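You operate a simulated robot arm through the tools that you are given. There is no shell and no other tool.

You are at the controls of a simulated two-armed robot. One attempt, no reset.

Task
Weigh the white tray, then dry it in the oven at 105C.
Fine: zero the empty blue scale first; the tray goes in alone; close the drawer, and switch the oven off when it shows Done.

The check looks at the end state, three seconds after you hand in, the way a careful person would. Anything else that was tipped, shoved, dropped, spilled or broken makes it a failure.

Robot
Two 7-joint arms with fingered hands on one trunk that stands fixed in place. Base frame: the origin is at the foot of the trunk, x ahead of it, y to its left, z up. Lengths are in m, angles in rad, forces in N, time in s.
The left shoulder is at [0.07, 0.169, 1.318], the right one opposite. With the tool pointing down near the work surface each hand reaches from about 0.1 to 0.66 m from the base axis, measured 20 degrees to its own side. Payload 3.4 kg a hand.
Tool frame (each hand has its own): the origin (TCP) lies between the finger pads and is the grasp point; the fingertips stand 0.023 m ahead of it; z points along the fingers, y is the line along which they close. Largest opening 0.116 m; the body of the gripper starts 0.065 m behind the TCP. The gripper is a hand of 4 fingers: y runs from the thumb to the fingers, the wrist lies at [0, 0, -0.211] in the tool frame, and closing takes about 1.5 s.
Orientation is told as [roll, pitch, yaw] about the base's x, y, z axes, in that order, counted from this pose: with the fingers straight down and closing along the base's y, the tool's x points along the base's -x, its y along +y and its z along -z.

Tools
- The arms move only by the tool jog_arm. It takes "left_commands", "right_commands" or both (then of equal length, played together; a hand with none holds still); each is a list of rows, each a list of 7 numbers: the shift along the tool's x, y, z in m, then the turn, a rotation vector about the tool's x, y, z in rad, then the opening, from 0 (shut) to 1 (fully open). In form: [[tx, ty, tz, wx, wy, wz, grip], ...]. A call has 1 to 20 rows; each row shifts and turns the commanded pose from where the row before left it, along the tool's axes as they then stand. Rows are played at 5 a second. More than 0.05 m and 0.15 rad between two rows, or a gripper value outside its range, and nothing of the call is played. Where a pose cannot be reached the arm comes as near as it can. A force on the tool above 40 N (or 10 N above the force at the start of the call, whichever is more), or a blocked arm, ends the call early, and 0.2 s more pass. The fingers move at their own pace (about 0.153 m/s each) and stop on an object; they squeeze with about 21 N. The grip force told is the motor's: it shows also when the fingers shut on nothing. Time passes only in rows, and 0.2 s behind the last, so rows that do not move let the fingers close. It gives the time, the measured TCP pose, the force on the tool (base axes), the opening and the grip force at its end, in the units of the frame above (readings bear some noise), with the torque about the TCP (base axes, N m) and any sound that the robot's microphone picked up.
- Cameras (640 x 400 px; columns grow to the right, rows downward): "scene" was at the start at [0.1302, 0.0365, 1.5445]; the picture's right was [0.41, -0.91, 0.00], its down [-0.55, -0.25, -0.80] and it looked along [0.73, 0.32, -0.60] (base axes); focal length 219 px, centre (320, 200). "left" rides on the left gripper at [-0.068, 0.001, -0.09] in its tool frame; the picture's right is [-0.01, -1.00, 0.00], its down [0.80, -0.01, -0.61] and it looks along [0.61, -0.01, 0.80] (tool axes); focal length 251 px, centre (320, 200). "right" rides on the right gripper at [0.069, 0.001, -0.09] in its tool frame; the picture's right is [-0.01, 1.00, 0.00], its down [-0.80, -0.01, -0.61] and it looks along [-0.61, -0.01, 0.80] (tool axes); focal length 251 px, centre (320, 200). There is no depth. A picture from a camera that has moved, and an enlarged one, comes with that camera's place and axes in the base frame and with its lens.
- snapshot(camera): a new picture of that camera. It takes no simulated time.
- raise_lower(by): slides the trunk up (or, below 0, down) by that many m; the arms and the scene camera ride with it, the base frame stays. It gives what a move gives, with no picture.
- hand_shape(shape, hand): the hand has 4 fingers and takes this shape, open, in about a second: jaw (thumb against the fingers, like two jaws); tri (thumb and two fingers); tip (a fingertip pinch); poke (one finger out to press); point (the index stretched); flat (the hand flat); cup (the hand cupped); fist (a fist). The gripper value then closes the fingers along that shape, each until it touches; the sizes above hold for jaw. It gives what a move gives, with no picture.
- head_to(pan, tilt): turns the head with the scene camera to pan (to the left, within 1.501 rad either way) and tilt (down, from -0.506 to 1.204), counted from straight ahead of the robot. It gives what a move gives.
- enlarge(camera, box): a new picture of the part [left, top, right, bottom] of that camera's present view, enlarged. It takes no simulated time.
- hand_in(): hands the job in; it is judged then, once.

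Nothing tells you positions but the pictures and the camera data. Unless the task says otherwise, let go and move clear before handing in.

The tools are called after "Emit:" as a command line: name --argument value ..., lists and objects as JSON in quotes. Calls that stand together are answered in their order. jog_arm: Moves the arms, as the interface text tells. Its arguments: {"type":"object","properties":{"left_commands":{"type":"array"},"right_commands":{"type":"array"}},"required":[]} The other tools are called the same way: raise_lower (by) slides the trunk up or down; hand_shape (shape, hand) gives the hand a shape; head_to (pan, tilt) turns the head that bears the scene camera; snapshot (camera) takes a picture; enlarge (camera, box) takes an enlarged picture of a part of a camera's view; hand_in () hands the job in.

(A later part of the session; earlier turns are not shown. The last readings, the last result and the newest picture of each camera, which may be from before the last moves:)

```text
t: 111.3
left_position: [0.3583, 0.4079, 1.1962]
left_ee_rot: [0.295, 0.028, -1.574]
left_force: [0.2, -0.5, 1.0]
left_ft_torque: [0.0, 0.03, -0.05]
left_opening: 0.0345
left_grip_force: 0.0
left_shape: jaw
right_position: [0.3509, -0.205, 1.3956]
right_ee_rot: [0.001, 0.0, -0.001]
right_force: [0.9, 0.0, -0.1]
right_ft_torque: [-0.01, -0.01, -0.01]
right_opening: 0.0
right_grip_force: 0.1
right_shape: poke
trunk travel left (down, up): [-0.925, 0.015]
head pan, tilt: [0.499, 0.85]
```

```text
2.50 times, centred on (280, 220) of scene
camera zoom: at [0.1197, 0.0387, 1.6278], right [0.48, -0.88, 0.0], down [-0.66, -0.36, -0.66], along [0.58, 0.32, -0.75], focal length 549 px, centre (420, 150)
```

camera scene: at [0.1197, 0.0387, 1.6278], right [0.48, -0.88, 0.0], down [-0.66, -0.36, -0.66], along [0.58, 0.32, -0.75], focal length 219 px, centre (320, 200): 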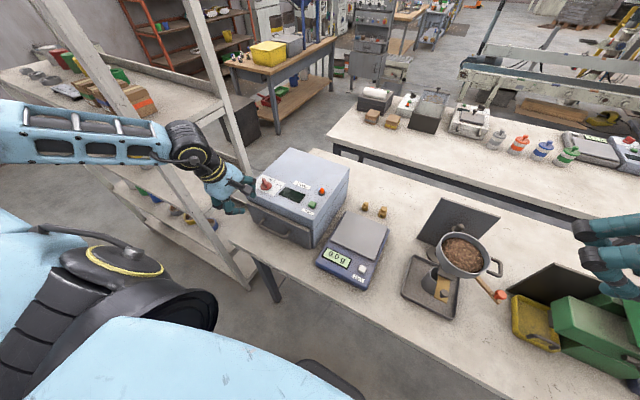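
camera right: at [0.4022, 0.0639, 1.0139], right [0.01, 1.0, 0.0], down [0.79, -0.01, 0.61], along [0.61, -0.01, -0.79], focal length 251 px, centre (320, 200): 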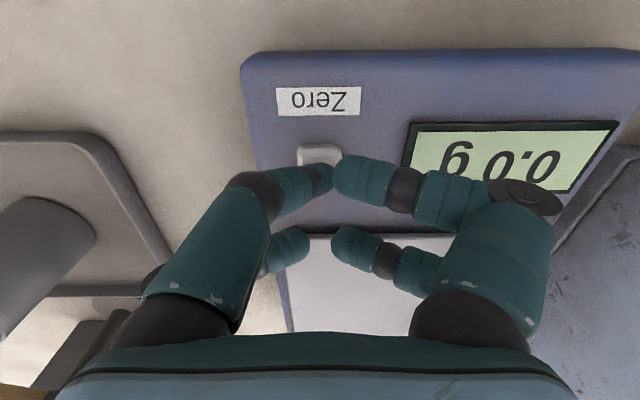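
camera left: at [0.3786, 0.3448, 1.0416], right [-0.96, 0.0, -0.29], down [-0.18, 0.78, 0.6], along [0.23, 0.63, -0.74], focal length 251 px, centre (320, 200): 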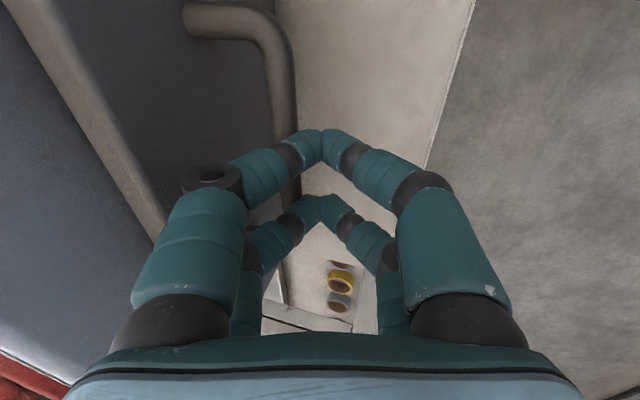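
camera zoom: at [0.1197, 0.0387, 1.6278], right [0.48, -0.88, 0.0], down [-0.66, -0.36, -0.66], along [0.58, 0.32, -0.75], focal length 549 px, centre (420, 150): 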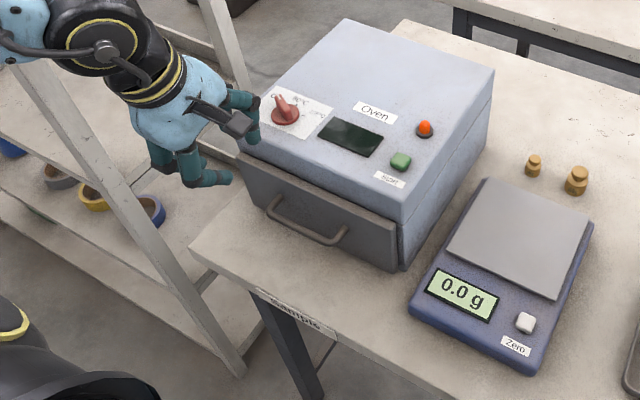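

The drawer is shut and flush. Next I bring the trunk back down and turn the left hand upright to yaw ≈ +60° so its jaw lines up across the knob's pointer bar.

Emit:
raise_lower --by -0.08

Emit:
jog_arm --left_commands '[[0, 0, -0.02, 0.0983, 0, 0, 0.3], [0, 0, -0.02, 0.0983, 0, 0, 0.3], [0, 0, -0.02, 0.0983, 0, 0, 0.3], [0, 0, -0.01, 0, 0, -0.15, 0.3], [0, 0, 0, 0, 0, -0.15, 0.3], [0, 0, 0, 0, 0, -0.15, 0.3], [0, 0, 0, 0, 0, -0.15, 0.3], [0, 0, 0, 0, 0, -0.15, 0.3], [0, 0, 0, 0, 0, -0.15, 0.3], [0, 0, 0, 0, 0, -0.15, 0.3], [0, 0, 0, 0, 0, -0.15, 0.3], [0, 0, 0, 0, 0, -0.15, 0.3], [0, 0, 0, 0, 0, -0.15, 0.3], [0, 0, 0, 0, 0, -0.15, 0.3], [0, 0, 0, 0, 0, -0.15, 0.3], [0, 0, 0, 0, 0, -0.15, 0.3], [0, 0, 0, 0, 0, -0.15, 0.3], [0, 0, 0, 0, 0, -0.15, 0.3], [0, 0, 0, 0, 0, -0.15, 0.3], [0, 0, 0, 0, 0, -0.15, 0.3]]'

Emit:
snapshot --camera "scene"

Emit:
snapshot --camera "left"

```text
t: 112.5
left_position: [0.3563, 0.4079, 1.1163]
left_ee_rot: [0.294, 0.03, -1.574]
left_force: [0.7, 0.0, 0.1]
left_ft_torque: [-0.05, 0.01, 0.03]
left_opening: 0.0347
left_grip_force: 0.1
left_shape: jaw
right_position: [0.3503, -0.2054, 1.3142]
right_ee_rot: [0.0, -0.001, 0.0]
right_force: [-0.1, 0.0, -0.5]
right_ft_torque: [0.03, 0.01, 0.0]
right_opening: 0.0002
right_grip_force: 0.0
right_shape: poke
trunk travel left (down, up): [-0.845, 0.095]
head pan, tilt: [0.499, 0.85]
```

```text
t: 116.7
left_position: [0.3456, 0.4062, 1.1839]
left_ee_rot: [0.015, -0.021, 0.978]
left_force: [-0.3, 0.3, -0.2]
left_ft_torque: [-0.01, -0.01, 0.0]
left_opening: 0.0347
left_grip_force: 0.0
left_shape: jaw
right_position: [0.3519, -0.2046, 1.3155]
right_ee_rot: [0.001, 0.001, -0.001]
right_force: [1.0, 0.4, 0.2]
right_ft_torque: [0.04, 0.0, -0.02]
right_opening: 0.0
right_grip_force: 0.0
right_shape: poke
trunk travel left (down, up): [-0.845, 0.095]
head pan, tilt: [0.499, 0.85]
```

```text
taken
camera scene: at [0.1195, 0.0384, 1.5478], right [0.48, -0.88, 0.0], down [-0.66, -0.36, -0.66], along [0.58, 0.32, -0.75], focal length 219 px, centre (320, 200)
```

scene: 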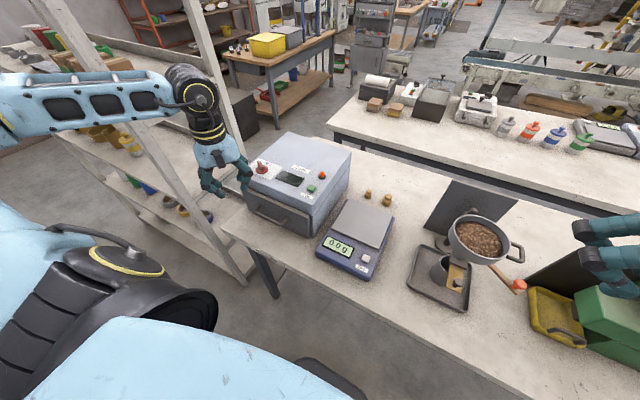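

```text
taken
camera left: at [0.3828, 0.4626, 1.2761], right [0.83, -0.55, -0.02], down [-0.44, -0.68, 0.59], along [-0.34, -0.48, -0.81], focal length 251 px, centre (320, 200)
```

left: 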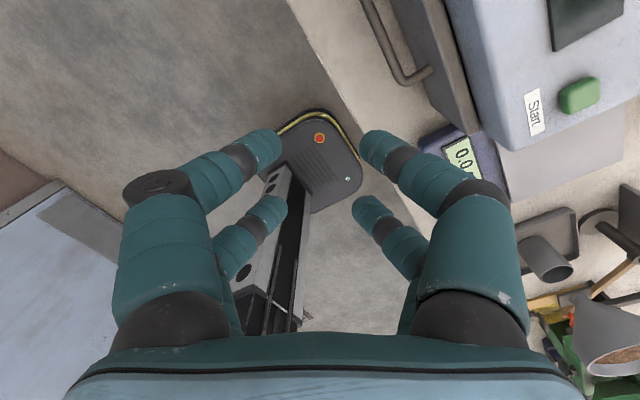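

Emit:
jog_arm --left_commands '[[-0.0298, -0.01745, 0, 0, 0, 0, 0.3], [-0.0298, -0.01745, 0, 0, 0, 0, 0.3], [-0.0298, -0.01745, 0, 0, 0, 0, 0.3], [-0.0298, -0.01745, 0, 0, 0, 0, 0.3], [-0.0298, -0.01745, 0, 0, 0, 0, 0.3], [-0.0298, -0.01745, 0, 0, 0, 0, 0.3], [0, 0, 0, 0, 0, 0, 0.3]]'

Emit:
head_to --pan 0.7 --tilt 0.7

Emit:
snapshot --camera "scene"

Emit:
snapshot --camera "left"

```text
t: 118.3
left_position: [0.5308, 0.4956, 1.1883]
left_ee_rot: [0.015, -0.025, 0.974]
left_force: [-0.2, -0.5, -0.8]
left_ft_torque: [0.01, -0.03, -0.02]
left_opening: 0.0346
left_grip_force: 0.0
left_shape: jaw
right_position: [0.3494, -0.2055, 1.3157]
right_ee_rot: [-0.001, -0.001, -0.001]
right_force: [0.2, -1.0, -0.4]
right_ft_torque: [-0.01, -0.01, -0.01]
right_opening: 0.0
right_grip_force: 0.0
right_shape: poke
trunk travel left (down, up): [-0.845, 0.095]
head pan, tilt: [0.499, 0.85]
```

```text
t: 119.0
left_position: [0.5307, 0.4967, 1.1875]
left_ee_rot: [0.015, -0.023, 0.976]
left_force: [-0.2, -0.4, -0.3]
left_ft_torque: [0.0, 0.01, 0.05]
left_opening: 0.0345
left_grip_force: 0.1
left_shape: jaw
right_position: [0.3507, -0.2064, 1.3151]
right_ee_rot: [0.0, 0.001, 0.0]
right_force: [0.0, -0.7, -0.3]
right_ft_torque: [0.0, -0.01, -0.03]
right_opening: 0.0002
right_grip_force: 0.1
right_shape: poke
trunk travel left (down, up): [-0.845, 0.095]
head pan, tilt: [0.7, 0.7]
```

```text
taken
camera scene: at [0.1154, 0.0559, 1.5601], right [0.64, -0.77, 0.0], down [-0.49, -0.41, -0.76], along [0.59, 0.49, -0.64], focal length 219 px, centre (320, 200)
```

scene: 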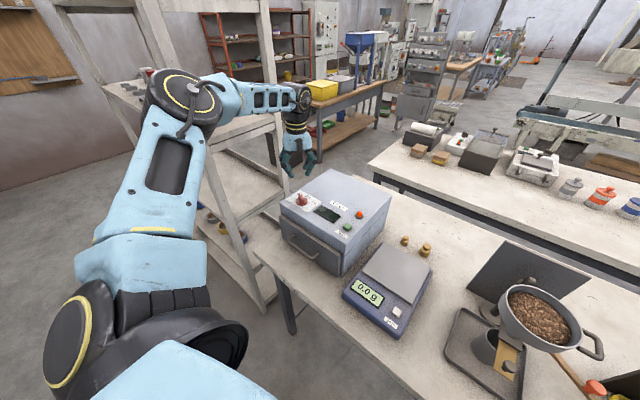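

```text
taken
camera left: at [0.5688, 0.5525, 1.279], right [0.83, -0.55, -0.02], down [-0.44, -0.68, 0.59], along [-0.34, -0.48, -0.81], focal length 251 px, centre (320, 200)
```

left: 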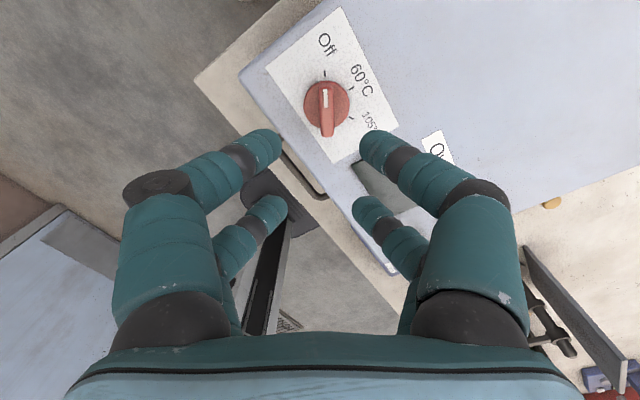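

The dial is labelled Off, 60°C and 105°C, and the knob is right below the left hand with its bar aligned across the jaw. I'll remove the slight hand tilt, centre over the knob and look again.

Emit:
jog_arm --left_commands '[[0, -0.005, 0, -0.0106, 0.0253, -0.03, 0.3], [0, 0, 0.04, 0, 0, 0, 0.3], [0, 0, 0, 0, 0, 0, 0.3]]'

Emit:
snapshot --camera "left"

Emit:
enlarge --camera "left" --box '[260, 40, 400, 160]'

Emit:
enlarge --camera "scene" --box '[260, 130, 400, 250]'

```text
t: 119.8
left_position: [0.5356, 0.4937, 1.1471]
left_ee_rot: [0.026, 0.003, 1.005]
left_force: [0.1, -0.1, -0.1]
left_ft_torque: [0.03, 0.01, -0.03]
left_opening: 0.0344
left_grip_force: 0.1
left_shape: jaw
right_position: [0.3508, -0.2048, 1.3148]
right_ee_rot: [0.0, 0.0, -0.001]
right_force: [0.1, 0.4, 1.0]
right_ft_torque: [0.0, -0.03, -0.01]
right_opening: 0.0
right_grip_force: 0.1
right_shape: poke
trunk travel left (down, up): [-0.845, 0.095]
head pan, tilt: [0.7, 0.7]
```

```text
taken
camera left: at [0.5728, 0.5527, 1.2375], right [0.85, -0.53, -0.03], down [-0.41, -0.68, 0.61], along [-0.34, -0.5, -0.79], focal length 251 px, centre (320, 200)
```

left: 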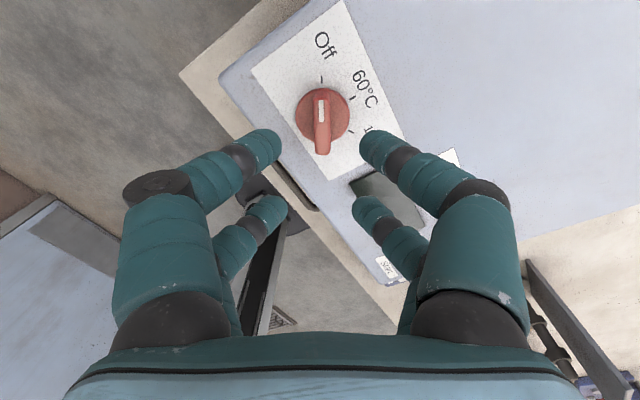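

```text
3.33 times, centred on (330, 100) of left
camera zoom: at [0.5728, 0.5527, 1.2375], right [0.85, -0.53, -0.03], down [-0.41, -0.68, 0.61], along [-0.34, -0.5, -0.79], focal length 838 px, centre (287, 533)
```

zoom: 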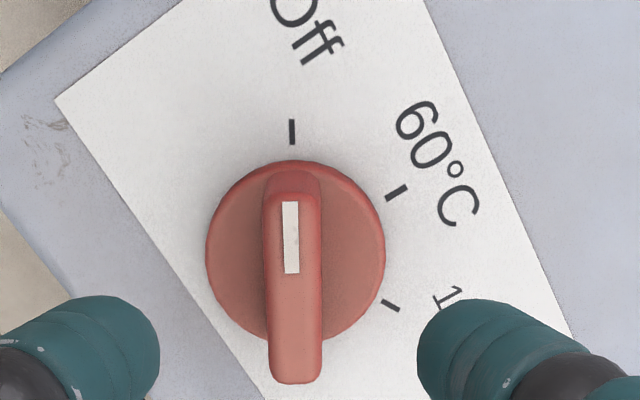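

```text
3.33 times, centred on (330, 190) of scene
camera zoom: at [0.1155, 0.056, 1.5601], right [0.64, -0.77, 0.0], down [-0.49, -0.41, -0.76], along [0.59, 0.49, -0.64], focal length 732 px, centre (287, 233)
```

zoom: 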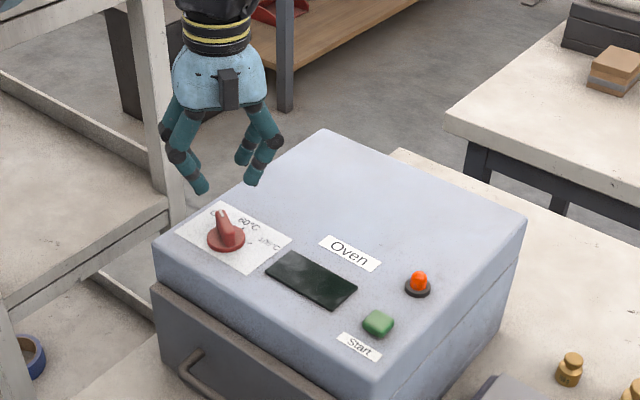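

Emit:
jog_arm --left_commands '[[-0.003, -0.001, 0, 0.026, -0.003, 0.02, 0.3], [0, 0, 0.03, 0, 0, 0, 0.3], [0, 0, 0.03, 0, 0, 0, 0.3], [0, 0, 0, 0, 0, 0, 0.3]]'

Emit:
snapshot --camera "left"

Emit:
enlarge --camera "left" --box '[240, 60, 400, 220]'

Emit:
enlarge --camera "scene" --box '[275, 150, 345, 220]'

```text
t: 120.8
left_position: [0.5389, 0.4939, 1.0866]
left_ee_rot: [0.0, -0.001, 0.984]
left_force: [-0.4, 0.8, -0.5]
left_ft_torque: [-0.01, -0.01, -0.02]
left_opening: 0.0347
left_grip_force: 0.1
left_shape: jaw
right_position: [0.351, -0.2053, 1.3136]
right_ee_rot: [0.0, 0.001, 0.0]
right_force: [0.5, -0.6, 0.4]
right_ft_torque: [-0.01, -0.03, -0.02]
right_opening: 0.0
right_grip_force: 0.0
right_shape: poke
trunk travel left (down, up): [-0.845, 0.095]
head pan, tilt: [0.7, 0.7]
```

```text
taken
camera left: at [0.5751, 0.5535, 1.1776], right [0.84, -0.55, 0.0], down [-0.43, -0.67, 0.6], along [-0.33, -0.51, -0.8], focal length 251 px, centre (320, 200)
```

left: 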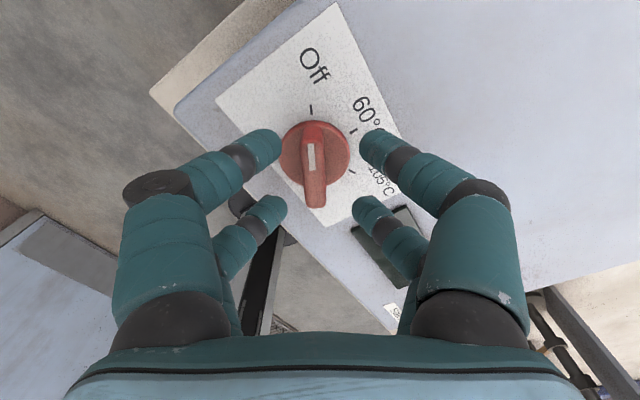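

```text
2.50 times, centred on (320, 140) of left
camera zoom: at [0.5751, 0.5535, 1.1776], right [0.84, -0.55, 0.0], down [-0.43, -0.67, 0.6], along [-0.33, -0.51, -0.8], focal length 629 px, centre (320, 350)
```

zoom: 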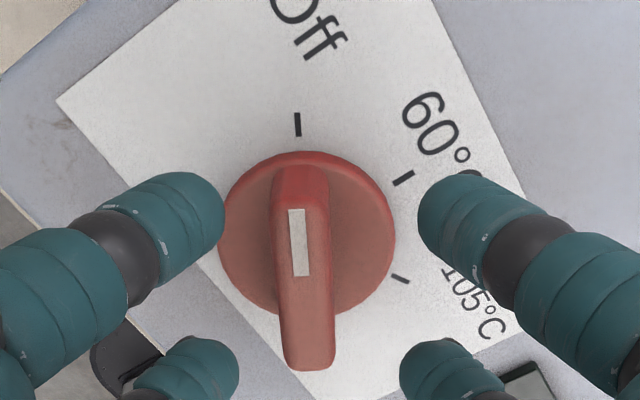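

```text
5.71 times, centred on (310, 185) of scene
camera zoom: at [0.1155, 0.0556, 1.5601], right [0.64, -0.77, 0.0], down [-0.49, -0.41, -0.77], along [0.59, 0.49, -0.64], focal length 1254 px, centre (377, 286)
```

zoom: 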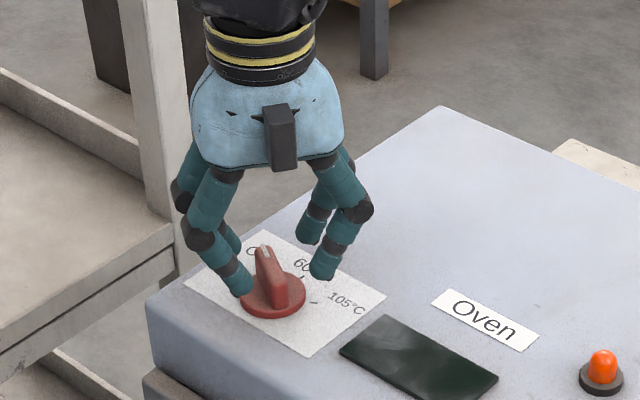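

Emit:
jog_arm --left_commands '[[-0.001, 0.003, 0, 0, 0, -0.037, 0.3], [0, 0, 0.006, 0, 0, 0, 0.3], [0, 0, 0.006, 0, 0, 0, 0.3], [0, 0, 0, 0, 0, 0, 0.3]]'

Emit:
enlarge --camera "left" --box '[240, 60, 400, 220]'

Emit:
enlarge --camera "scene" --box '[275, 150, 345, 220]'

```text
t: 121.8
left_position: [0.5372, 0.4982, 1.0752]
left_ee_rot: [0.001, -0.002, 1.02]
left_force: [0.4, -0.3, 0.4]
left_ft_torque: [-0.02, 0.01, -0.01]
left_opening: 0.0347
left_grip_force: 0.1
left_shape: jaw
right_position: [0.3503, -0.2059, 1.3145]
right_ee_rot: [-0.001, 0.001, 0.0]
right_force: [0.1, 0.1, 0.0]
right_ft_torque: [0.0, 0.01, 0.03]
right_opening: 0.0
right_grip_force: 0.0
right_shape: poke
trunk travel left (down, up): [-0.845, 0.095]
head pan, tilt: [0.7, 0.7]
```

```text
2.50 times, centred on (320, 140) of left
camera zoom: at [0.5708, 0.558, 1.1653], right [0.86, -0.51, 0.0], down [-0.41, -0.68, 0.61], along [-0.31, -0.52, -0.8], focal length 629 px, centre (320, 350)
```

zoom: 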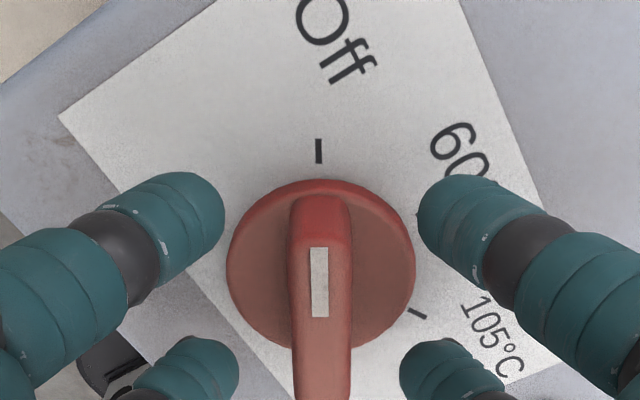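

```text
5.71 times, centred on (310, 185) of scene
camera zoom: at [0.1159, 0.0558, 1.5601], right [0.64, -0.77, 0.0], down [-0.49, -0.41, -0.76], along [0.59, 0.49, -0.64], focal length 1254 px, centre (377, 286)
```

zoom: 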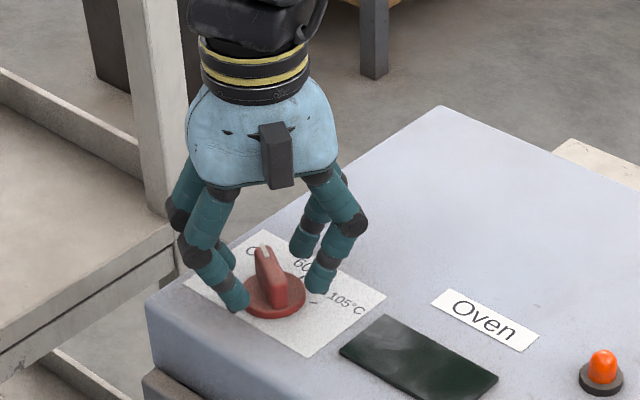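

The hand is centred on the knob with the bar in line. I'll go down 3 mm and close on the bar.

Emit:
jog_arm --left_commands '[[0, 0, 0.004, 0, 0, 0, 0.3], [0, 0, 0, 0, 0, 0, 0.2], [0, 0, 0, 0, 0, 0, 0.1], [0, 0, 0, 0, 0, 0, 0], [0, 0, 0, 0, 0, 0, 0], [0, 0, 0, 0, 0, 0, 0]]'

Emit:
enlarge --camera "left" --box '[240, 60, 400, 220]'

Emit:
enlarge --camera "scene" --box '[275, 150, 345, 220]'

```text
t: 123.2
left_position: [0.5353, 0.4961, 1.071]
left_ee_rot: [0.001, -0.003, 1.023]
left_force: [-4.6, -6.6, -5.0]
left_ft_torque: [-0.32, -0.06, -0.16]
left_opening: 0.008
left_grip_force: 21.8
left_shape: jaw
right_position: [0.3509, -0.2074, 1.315]
right_ee_rot: [0.002, -0.001, 0.0]
right_force: [0.4, 0.0, -0.2]
right_ft_torque: [0.0, -0.04, 0.01]
right_opening: 0.0
right_grip_force: 0.2
right_shape: poke
trunk travel left (down, up): [-0.845, 0.095]
head pan, tilt: [0.7, 0.7]
```

```text
2.50 times, centred on (320, 140) of left
camera zoom: at [0.5702, 0.5569, 1.1614], right [0.86, -0.51, 0.0], down [-0.41, -0.68, 0.61], along [-0.31, -0.52, -0.8], focal length 629 px, centre (320, 350)
```

zoom: 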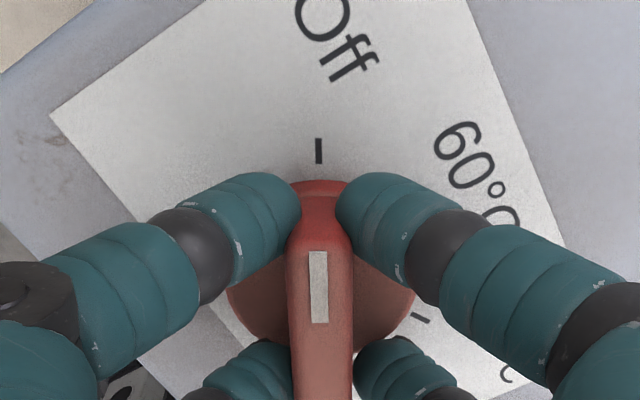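

```text
5.71 times, centred on (310, 185) of scene
camera zoom: at [0.1153, 0.0544, 1.5601], right [0.64, -0.77, 0.0], down [-0.49, -0.41, -0.77], along [0.59, 0.49, -0.64], focal length 1254 px, centre (377, 286)
```

zoom: 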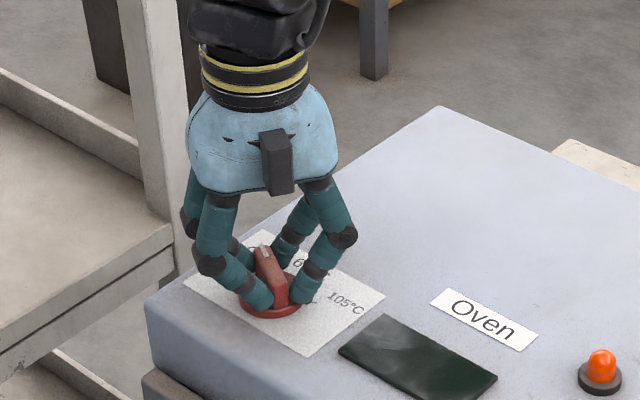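

The jaw holds the pointer bar (opening 8 mm). I'll turn clockwise in two stages toward 105°C, checking after the first half.

Emit:
jog_arm --left_commands '[[0.002, 0, 0, 0, 0, 0.1, 0], [0, 0, 0, 0, 0, 0.15, 0], [0, 0, 0, 0, 0, 0.15, 0], [0, 0, 0, 0, 0, 0.15, 0], [0, 0, 0, 0, 0, 0.15, 0], [0, 0, 0, 0, 0, 0.15, 0], [0, 0, 0, 0, 0, 0.15, 0], [0, 0, 0, 0, 0, 0, 0]]'

Emit:
enlarge --camera "left" --box '[240, 60, 400, 220]'

Emit:
enlarge --camera "scene" --box '[275, 150, 375, 240]'

```text
t: 125.0
left_position: [0.5365, 0.4967, 1.0713]
left_ee_rot: [0.001, 0.0, 0.02]
left_force: [6.5, 4.3, 9.6]
left_ft_torque: [-0.07, -0.17, -0.03]
left_opening: 0.0076
left_grip_force: 21.0
left_shape: jaw
right_position: [0.3509, -0.2053, 1.3141]
right_ee_rot: [0.001, -0.001, -0.001]
right_force: [-0.5, 0.3, 0.8]
right_ft_torque: [0.02, 0.02, -0.05]
right_opening: 0.0003
right_grip_force: 0.1
right_shape: poke
trunk travel left (down, up): [-0.845, 0.095]
head pan, tilt: [0.7, 0.7]
```

```text
2.50 times, centred on (320, 140) of left
camera zoom: at [0.6034, 0.4996, 1.1613], right [0.03, -1.0, 0.0], down [-0.8, -0.02, 0.61], along [-0.61, -0.02, -0.8], focal length 629 px, centre (320, 350)
```

zoom: 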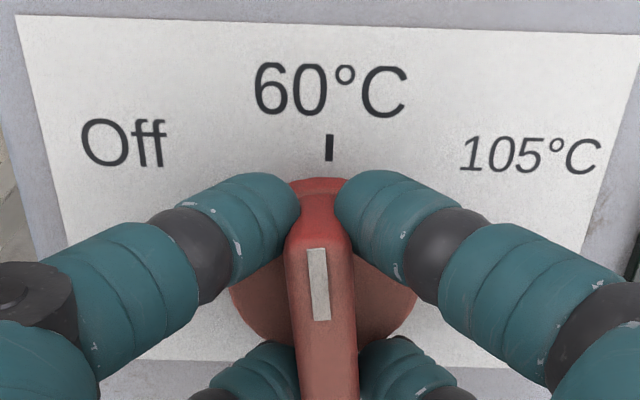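

```text
4.44 times, centred on (325, 195) of scene
camera zoom: at [0.1162, 0.0556, 1.5602], right [0.64, -0.77, 0.0], down [-0.49, -0.41, -0.76], along [0.59, 0.49, -0.64], focal length 975 px, centre (298, 222)
```

zoom: 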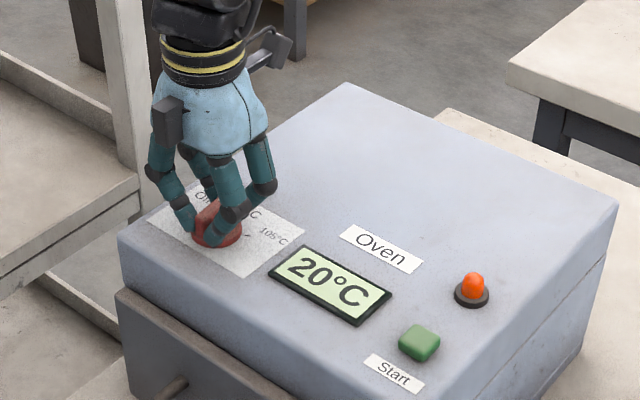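

The knob is at 60°C and the display has come on (20°C). I'll turn the second 60° to reach 105°C.

Emit:
jog_arm --left_commands '[[0, 0, 0, 0, 0, 0.15, 0], [0, 0, 0, 0, 0, 0.15, 0], [0, 0, 0, 0, 0, 0.15, 0], [0, 0, 0, 0, 0, 0.15, 0], [0, 0, 0, 0, 0, 0.15, 0], [0, 0, 0, 0, 0, 0.15, 0], [0, 0, 0, 0, 0, 0.15, 0], [0, 0, 0, 0, 0, 0.04, 0], [0, 0, 0, 0, 0, 0, 0]]'

Emit:
enlarge --camera "left" --box '[240, 60, 400, 220]'

Emit:
enlarge --camera "scene" --box '[275, 150, 375, 240]'

```text
t: 127.0
left_position: [0.5363, 0.494, 1.0715]
left_ee_rot: [0.001, 0.005, -1.069]
left_force: [9.2, -1.2, 9.1]
left_ft_torque: [-0.17, -0.21, 0.03]
left_opening: 0.008
left_grip_force: 20.8
left_shape: jaw
right_position: [0.3525, -0.2069, 1.3152]
right_ee_rot: [0.001, 0.002, -0.001]
right_force: [-0.7, 1.0, -0.2]
right_ft_torque: [0.0, -0.03, -0.03]
right_opening: 0.0
right_grip_force: 0.0
right_shape: poke
trunk travel left (down, up): [-0.845, 0.095]
head pan, tilt: [0.7, 0.7]
```

```text
2.50 times, centred on (320, 140) of left
camera zoom: at [0.5688, 0.4366, 1.1609], right [-0.87, -0.49, 0.0], down [-0.39, 0.69, 0.61], along [-0.3, 0.53, -0.79], focal length 629 px, centre (320, 350)
```

zoom: 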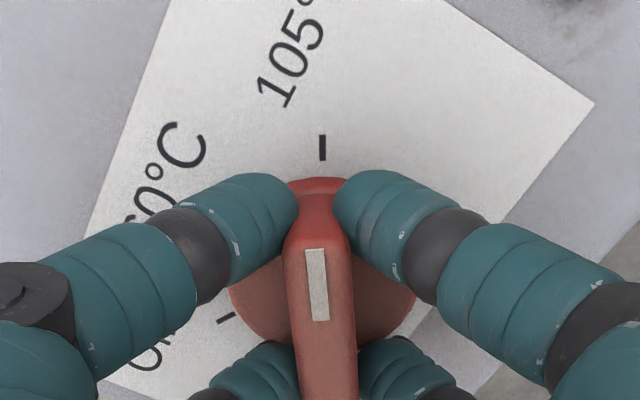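

```text
4.44 times, centred on (325, 195) of scene
camera zoom: at [0.117, 0.0539, 1.5601], right [0.64, -0.77, 0.0], down [-0.49, -0.41, -0.77], along [0.58, 0.49, -0.64], focal length 975 px, centre (298, 222)
```

zoom: 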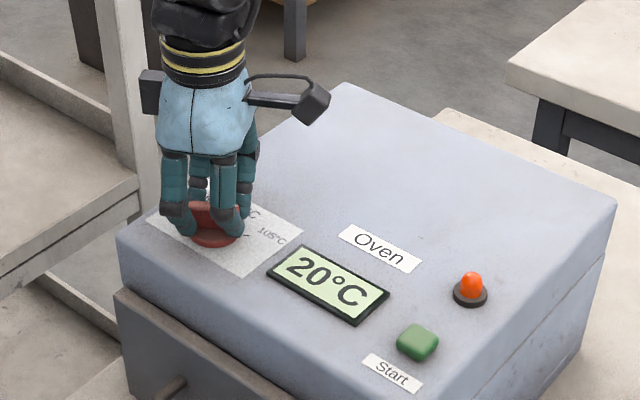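

Emit:
jog_arm --left_commands '[[0, 0, 0, 0, 0, 0.05, 0], [0, 0, 0, 0, 0, 0.05, 0], [0, 0, 0, 0, 0, 0, 0], [0, 0, 0, 0, 0, 0, 0]]'

Emit:
enlarge --camera "left" --box '[240, 60, 400, 220]'

```text
t: 128.0
left_position: [0.5366, 0.4948, 1.0714]
left_ee_rot: [-0.001, 0.004, -1.168]
left_force: [7.0, -2.2, 5.7]
left_ft_torque: [-0.19, -0.14, 0.18]
left_opening: 0.0077
left_grip_force: 20.9
left_shape: jaw
right_position: [0.3521, -0.2074, 1.314]
right_ee_rot: [0.002, 0.003, 0.0]
right_force: [0.1, -0.4, 0.3]
right_ft_torque: [-0.02, -0.01, 0.02]
right_opening: 0.0
right_grip_force: 0.0
right_shape: poke
trunk travel left (down, up): [-0.845, 0.095]
head pan, tilt: [0.7, 0.7]
```

```text
2.50 times, centred on (320, 140) of left
camera zoom: at [0.5628, 0.4337, 1.1609], right [-0.92, -0.4, 0.0], down [-0.32, 0.73, 0.61], along [-0.24, 0.56, -0.79], focal length 629 px, centre (320, 350)
```

zoom: 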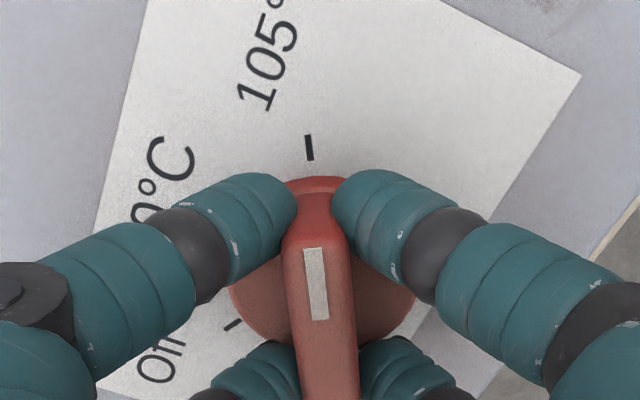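

Emit:
jog_arm --left_commands '[[0, 0, 0, 0, 0, 0.05, 0], [0, 0, 0, 0, 0, 0.02, 0], [0, 0, 0, 0, 0, 0, 0], [0, 0, 0, 0, 0, 0, 0]]'

Emit:
enlarge --camera "left" --box '[240, 60, 400, 220]'

```text
t: 129.0
left_position: [0.5358, 0.4945, 1.071]
left_ee_rot: [0.0, 0.004, -1.238]
left_force: [6.2, -2.4, 2.5]
left_ft_torque: [-0.17, -0.22, 0.48]
left_opening: 0.0073
left_grip_force: 21.1
left_shape: jaw
right_position: [0.3518, -0.2068, 1.3138]
right_ee_rot: [0.003, 0.003, 0.0]
right_force: [-0.8, 0.4, 0.0]
right_ft_torque: [0.01, -0.03, 0.01]
right_opening: 0.0001
right_grip_force: 0.0
right_shape: poke
trunk travel left (down, up): [-0.845, 0.095]
head pan, tilt: [0.7, 0.7]
```

```text
2.50 times, centred on (320, 140) of left
camera zoom: at [0.5584, 0.4321, 1.161], right [-0.94, -0.34, 0.0], down [-0.27, 0.75, 0.61], along [-0.2, 0.57, -0.79], focal length 629 px, centre (320, 350)
```

zoom: 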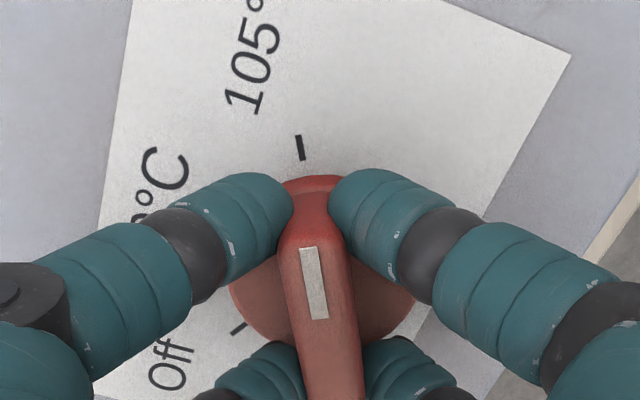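

The twisting resistance has risen and the pointer lines up with the 105°C tick, so the knob is at its stop. I'll relax the twist, open, and rise clear.

Emit:
jog_arm --left_commands '[[0, 0, 0, 0, 0, -0.06, 0], [0, 0, 0, 0, 0, -0.02, 0.05], [0, 0, 0, 0, 0, 0, 0.2], [0, 0, 0, 0, 0, 0, 0.35], [0, 0, 0, 0, 0, 0, 0.35], [0, 0, -0.02, 0, 0, 0, 0.35], [0, 0, -0.03, 0, 0, 0, 0.35], [0, 0, -0.03, 0, 0, 0, 0.35], [0, 0, 0, 0, 0, 0, 0.35]]'

Emit:
snapshot --camera "left"

Emit:
enlarge --camera "scene" --box '[275, 150, 375, 240]'

```text
t: 131.0
left_position: [0.5371, 0.4963, 1.151]
left_ee_rot: [0.0, 0.002, -1.157]
left_force: [-0.2, 0.4, -0.2]
left_ft_torque: [-0.01, 0.01, 0.02]
left_opening: 0.0406
left_grip_force: 0.1
left_shape: jaw
right_position: [0.351, -0.2054, 1.3155]
right_ee_rot: [0.0, 0.001, -0.002]
right_force: [-0.8, 0.0, 0.7]
right_ft_torque: [0.06, 0.01, 0.03]
right_opening: 0.0
right_grip_force: 0.1
right_shape: poke
trunk travel left (down, up): [-0.845, 0.095]
head pan, tilt: [0.7, 0.7]
```

```text
taken
camera left: at [0.5626, 0.4356, 1.2409], right [-0.91, -0.41, 0.0], down [-0.33, 0.72, 0.61], along [-0.25, 0.55, -0.79], focal length 251 px, centre (320, 200)
```

left: 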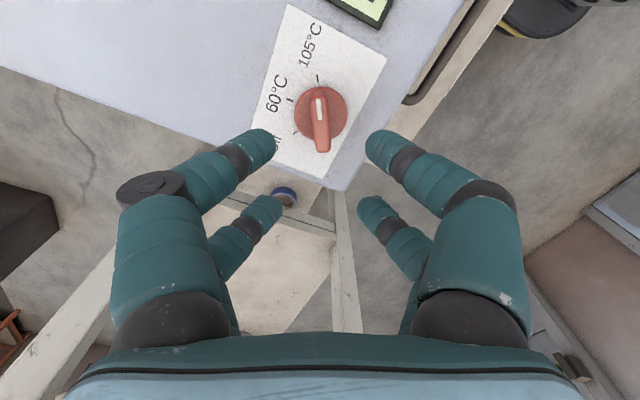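

```text
4.44 times, centred on (325, 195) of scene
camera zoom: at [0.1164, 0.0558, 1.5601], right [0.64, -0.77, 0.0], down [-0.49, -0.41, -0.76], along [0.58, 0.49, -0.64], focal length 975 px, centre (298, 222)
```

zoom: 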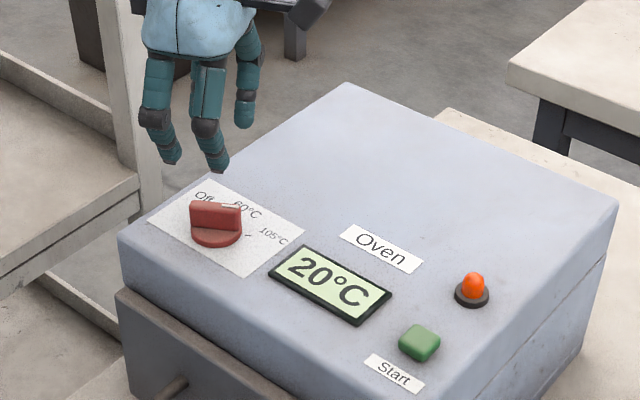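

Emit:
enlarge --camera "left" --box '[260, 40, 400, 160]'

Emit:
enlarge --camera "scene" --box '[290, 180, 350, 220]'

Emit:
snapshot --camera "right"

```text
3.33 times, centred on (330, 100) of left
camera zoom: at [0.5626, 0.4356, 1.2409], right [-0.91, -0.41, 0.0], down [-0.33, 0.72, 0.61], along [-0.25, 0.55, -0.79], focal length 838 px, centre (287, 533)
```

zoom: 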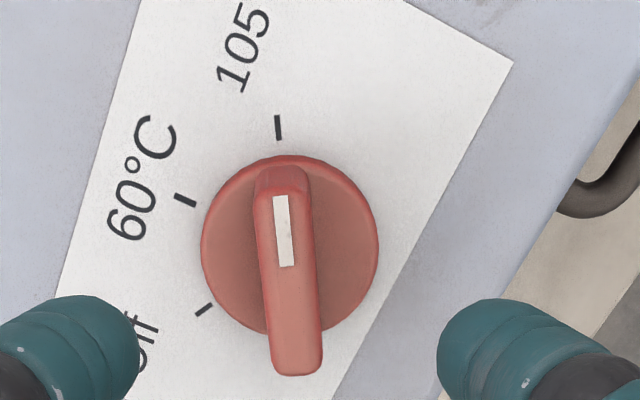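

```text
10.00 times, centred on (320, 200) of scene
camera zoom: at [0.1164, 0.0558, 1.5601], right [0.64, -0.77, 0.0], down [-0.49, -0.41, -0.76], along [0.58, 0.49, -0.64], focal length 2194 px, centre (320, 200)
```

zoom: 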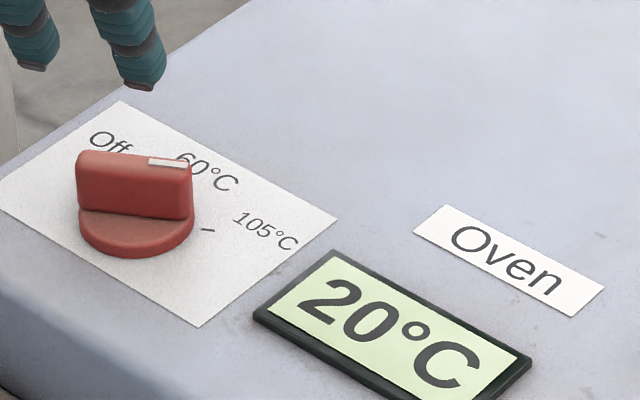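

```text
taken
camera right: at [0.2826, -0.2045, 1.4036], right [0.01, 1.0, 0.0], down [0.8, -0.01, 0.61], along [0.61, -0.01, -0.8], focal length 251 px, centre (320, 200)
```

right: 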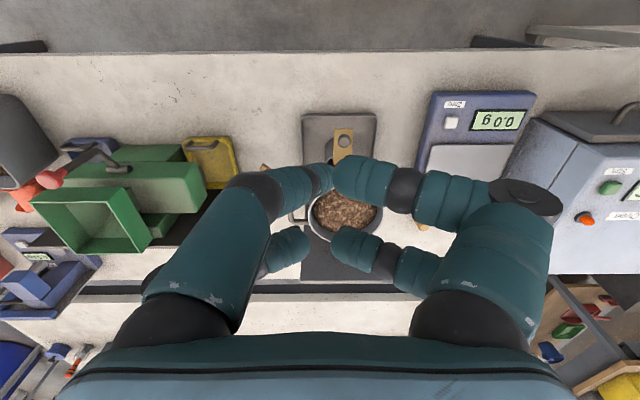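

The pointer sits exactly on 105°C and the display reads 20°C. Now I'll shape the left hand to poke, turn it to yaw 0 and move above the green Start button.

Emit:
hand_shape --hand "left" --shape "poke"

Emit:
jog_arm --left_commands '[[0, 0, -0.02, 0, 0, -0.1446, 1], [0, 0, 0, 0, 0, -0.1446, 1], [0, 0, 0, 0, 0, -0.1446, 1], [0, 0, 0, 0, 0, -0.1446, 1], [0, 0, 0, 0, 0, -0.1446, 1], [0, 0, 0, 0, 0, -0.1446, 1], [0, 0, 0, 0, 0, -0.1446, 1], [0, 0, 0, 0, 0, -0.1446, 1], [0, -0.04, 0, 0, 0, 0, 1], [0, -0.04, 0, 0, 0, 0, 1], [0, -0.04, 0, 0, 0, 0, 1], [0, -0.04, 0, 0, 0, 0, 1], [0, -0.038, 0, 0, 0, 0, 1], [0, 0, 0, 0, 0, 0, 1]]'

Emit:
snapshot --camera "left"

Emit:
snapshot --camera "scene"

```text
t: 131.9
left_position: [0.5344, 0.4961, 1.1516]
left_ee_rot: [0.001, 0.002, -1.157]
left_force: [-0.2, 0.4, -0.2]
left_ft_torque: [0.01, 0.04, -0.02]
left_opening: 0.0
left_grip_force: 0.1
left_shape: poke
right_position: [0.3503, -0.2053, 1.3147]
right_ee_rot: [0.001, 0.0, 0.0]
right_force: [0.5, -0.2, -0.7]
right_ft_torque: [-0.01, 0.02, 0.0]
right_opening: 0.0
right_grip_force: 0.1
right_shape: poke
trunk travel left (down, up): [-0.845, 0.095]
head pan, tilt: [0.7, 0.7]
```

```text
t: 134.9
left_position: [0.5357, 0.2983, 1.1702]
left_ee_rot: [0.001, 0.001, 0.001]
left_force: [0.1, -0.6, 0.1]
left_ft_torque: [0.01, 0.01, -0.01]
left_opening: 0.0001
left_grip_force: 0.0
left_shape: poke
right_position: [0.3495, -0.2043, 1.3155]
right_ee_rot: [0.001, 0.0, 0.0]
right_force: [0.2, 1.0, -1.0]
right_ft_torque: [-0.01, 0.0, -0.01]
right_opening: 0.0
right_grip_force: 0.0
right_shape: poke
trunk travel left (down, up): [-0.845, 0.095]
head pan, tilt: [0.7, 0.7]
```

```text
taken
camera left: at [0.6028, 0.3004, 1.2596], right [0.01, -1.0, 0.0], down [-0.8, -0.01, 0.61], along [-0.61, 0.0, -0.8], focal length 251 px, centre (320, 200)
```

left: 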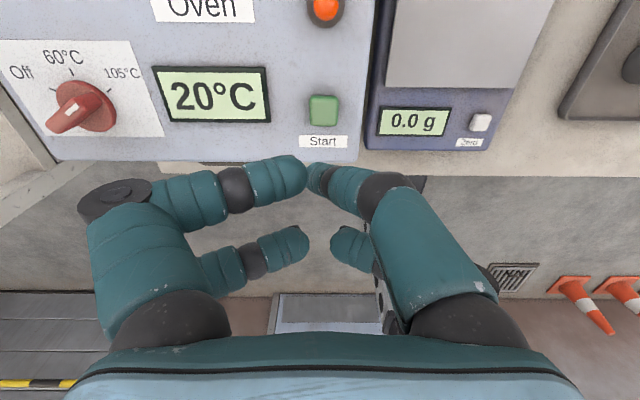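

```text
taken
camera scene: at [0.1159, 0.0566, 1.5601], right [0.64, -0.77, 0.0], down [-0.49, -0.42, -0.76], along [0.59, 0.49, -0.64], focal length 219 px, centre (320, 200)
```

scene: 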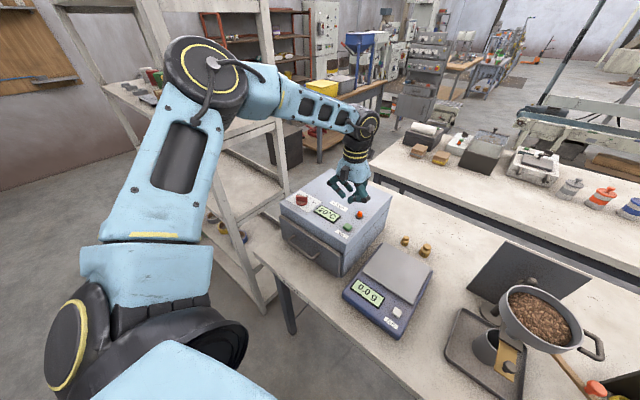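

The poke fingertip is nearly above the green Start button at about (0.538, 0.296). I'll centre and descend to just above it.

Emit:
jog_arm --left_commands '[[-0.0023, -0.002, 0, 0, 0, 0, 1], [0, 0, 0.03, 0, 0, 0, 1], [0, 0, 0.03, 0, 0, 0, 1], [0, 0, 0.01, 0, 0, 0, 1], [0, 0, 0, 0, 0, 0, 1]]'

Emit:
snapshot --camera "left"

Emit:
enlarge --camera "scene" --box '[300, 170, 390, 250]'

```text
t: 136.1
left_position: [0.5358, 0.2953, 1.1019]
left_ee_rot: [0.002, 0.0, -0.001]
left_force: [0.0, 0.6, 0.3]
left_ft_torque: [0.0, 0.02, 0.01]
left_opening: 0.0
left_grip_force: 0.1
left_shape: poke
right_position: [0.3504, -0.2049, 1.315]
right_ee_rot: [0.001, 0.001, -0.001]
right_force: [-0.9, 0.7, -0.6]
right_ft_torque: [-0.02, 0.01, 0.02]
right_opening: 0.0
right_grip_force: 0.1
right_shape: poke
trunk travel left (down, up): [-0.845, 0.095]
head pan, tilt: [0.7, 0.7]
```

```text
taken
camera left: at [0.605, 0.2985, 1.191], right [0.01, -1.0, 0.0], down [-0.8, -0.01, 0.61], along [-0.61, 0.0, -0.8], focal length 251 px, centre (320, 200)
```

left: 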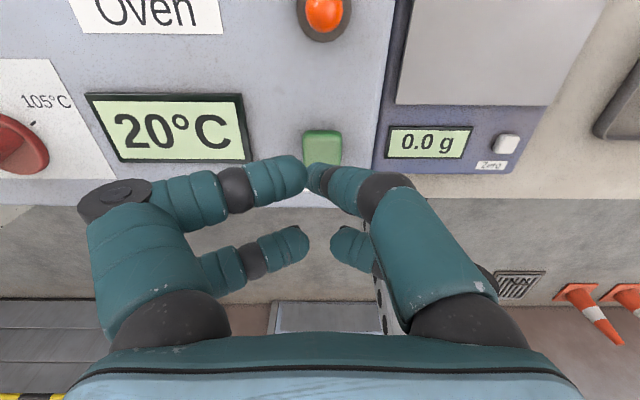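

```text
5.00 times, centred on (345, 210) of scene
camera zoom: at [0.1157, 0.0556, 1.5601], right [0.64, -0.77, 0.0], down [-0.49, -0.41, -0.76], along [0.59, 0.49, -0.64], focal length 1097 px, centre (195, 150)
```

zoom: 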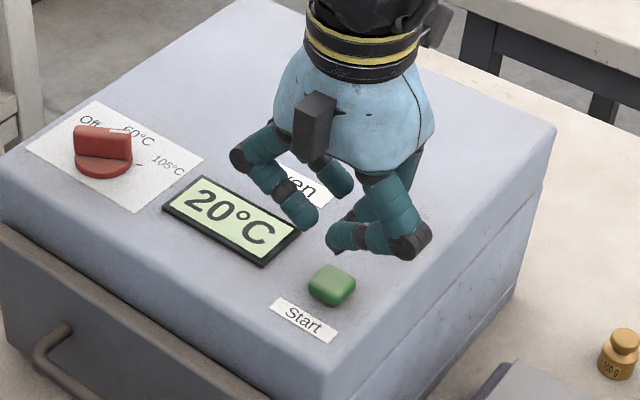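

Emit:
jog_arm --left_commands '[[-0.0025, 0, 0, 0, 0, 0, 1], [0, 0, 0.008, 0, 0, 0, 1], [0, 0, 0.006, 0, 0, 0, 1], [0, 0, 0.004, 0, 0, 0, 1], [0, 0, 0, 0, 0, 0, 1]]'

Emit:
enlarge --camera "scene" --box '[300, 170, 390, 250]'

Emit:
snapshot --camera "left"

```text
t: 137.3
left_position: [0.5399, 0.297, 1.0821]
left_ee_rot: [0.002, -0.001, -0.002]
left_force: [0.7, 0.3, 0.6]
left_ft_torque: [-0.01, 0.01, -0.01]
left_opening: 0.0
left_grip_force: 0.1
left_shape: poke
right_position: [0.3509, -0.206, 1.3146]
right_ee_rot: [0.001, 0.001, 0.0]
right_force: [-0.4, -0.2, -0.1]
right_ft_torque: [0.0, 0.03, 0.04]
right_opening: 0.0
right_grip_force: 0.1
right_shape: poke
trunk travel left (down, up): [-0.845, 0.095]
head pan, tilt: [0.7, 0.7]
```

```text
5.00 times, centred on (345, 210) of scene
camera zoom: at [0.1159, 0.0556, 1.5601], right [0.64, -0.77, 0.0], down [-0.49, -0.41, -0.76], along [0.59, 0.49, -0.64], focal length 1097 px, centre (195, 150)
```

zoom: 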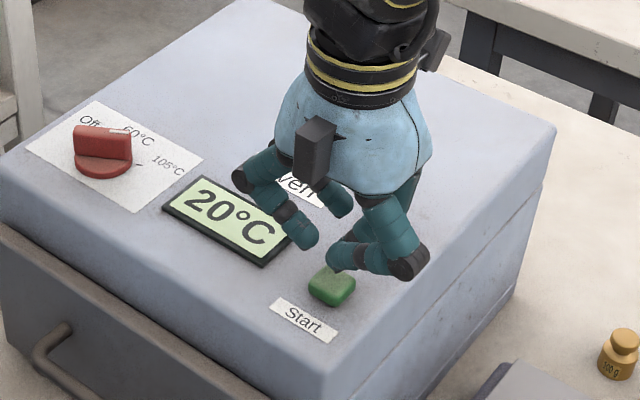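

```text
taken
camera left: at [0.6076, 0.2984, 1.1726], right [0.01, -1.0, 0.0], down [-0.8, -0.01, 0.61], along [-0.61, 0.0, -0.8], focal length 251 px, centre (320, 200)
```

left: 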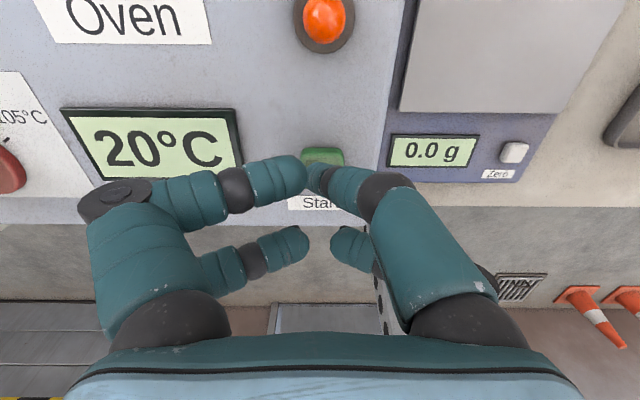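

Emit:
jog_arm --left_commands '[[0, 0, 0.003, 0, 0, 0, 1], [0, 0, 0.003, 0, 0, 0, 1], [0, 0, 0, 0, 0, 0, 1]]'

Emit:
enlarge --camera "scene" --box '[300, 170, 390, 250]'

```text
t: 138.1
left_position: [0.5399, 0.2973, 1.0762]
left_ee_rot: [0.003, 0.0, -0.001]
left_force: [1.3, 0.4, 2.0]
left_ft_torque: [-0.02, -0.04, -0.02]
left_opening: 0.0
left_grip_force: 0.1
left_shape: poke
right_position: [0.3511, -0.206, 1.3142]
right_ee_rot: [0.0, 0.001, 0.0]
right_force: [0.5, -0.8, 0.2]
right_ft_torque: [-0.01, 0.06, 0.03]
right_opening: 0.0
right_grip_force: 0.0
right_shape: poke
trunk travel left (down, up): [-0.845, 0.095]
head pan, tilt: [0.7, 0.7]
heard: click
```

```text
5.00 times, centred on (345, 210) of scene
camera zoom: at [0.1158, 0.0555, 1.5601], right [0.64, -0.77, 0.0], down [-0.49, -0.41, -0.76], along [0.59, 0.49, -0.64], focal length 1097 px, centre (195, 150)
```

zoom: 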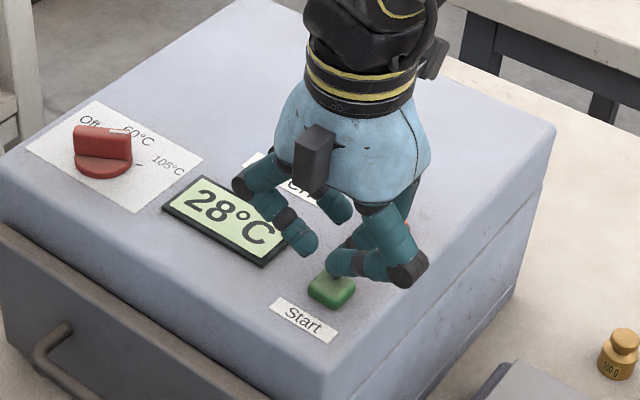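

The Start button clicked and the oven is heating (28°C and rising). I'll lift off, reshape to jaw and return above the knob.

Emit:
jog_arm --left_commands '[[0, 0, -0.015, 0, 0, 0, 1], [0, 0, -0.03, 0, 0, 0, 1], [0, 0, -0.04, 0, 0, 0, 1], [0, 0, -0.025, 0, 0, 0, 1], [0, 0, 0, 0, 0, 0, 1]]'

Emit:
hand_shape --hand "left" --shape "jaw"

Emit:
enlarge --camera "scene" --box '[270, 140, 400, 260]'

```text
t: 139.3
left_position: [0.5407, 0.2967, 1.1871]
left_ee_rot: [0.001, 0.001, -0.001]
left_force: [-0.1, -0.1, -0.3]
left_ft_torque: [0.01, -0.04, 0.0]
left_opening: 0.0001
left_grip_force: 0.1
left_shape: poke
right_position: [0.3514, -0.2049, 1.3142]
right_ee_rot: [-0.001, 0.0, -0.001]
right_force: [0.2, -0.5, 0.3]
right_ft_torque: [0.02, 0.0, -0.01]
right_opening: 0.0
right_grip_force: 0.1
right_shape: poke
trunk travel left (down, up): [-0.845, 0.095]
head pan, tilt: [0.7, 0.7]
```

```text
t: 140.2
left_position: [0.5399, 0.2966, 1.1869]
left_ee_rot: [0.001, 0.0, -0.002]
left_force: [-0.3, -0.3, -0.4]
left_ft_torque: [0.01, 0.0, 0.0]
left_opening: 0.1158
left_grip_force: 0.1
left_shape: jaw
right_position: [0.3507, -0.2056, 1.3142]
right_ee_rot: [0.002, 0.0, 0.0]
right_force: [-0.2, -0.2, -0.2]
right_ft_torque: [-0.03, 0.0, -0.03]
right_opening: 0.0001
right_grip_force: 0.0
right_shape: poke
trunk travel left (down, up): [-0.845, 0.095]
head pan, tilt: [0.7, 0.7]
```

```text
3.33 times, centred on (335, 200) of scene
camera zoom: at [0.1159, 0.0557, 1.5601], right [0.64, -0.77, 0.0], down [-0.49, -0.41, -0.76], along [0.59, 0.49, -0.64], focal length 732 px, centre (270, 200)
```

zoom: 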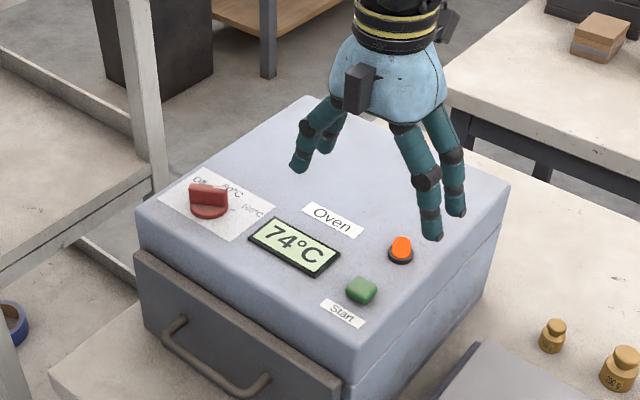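

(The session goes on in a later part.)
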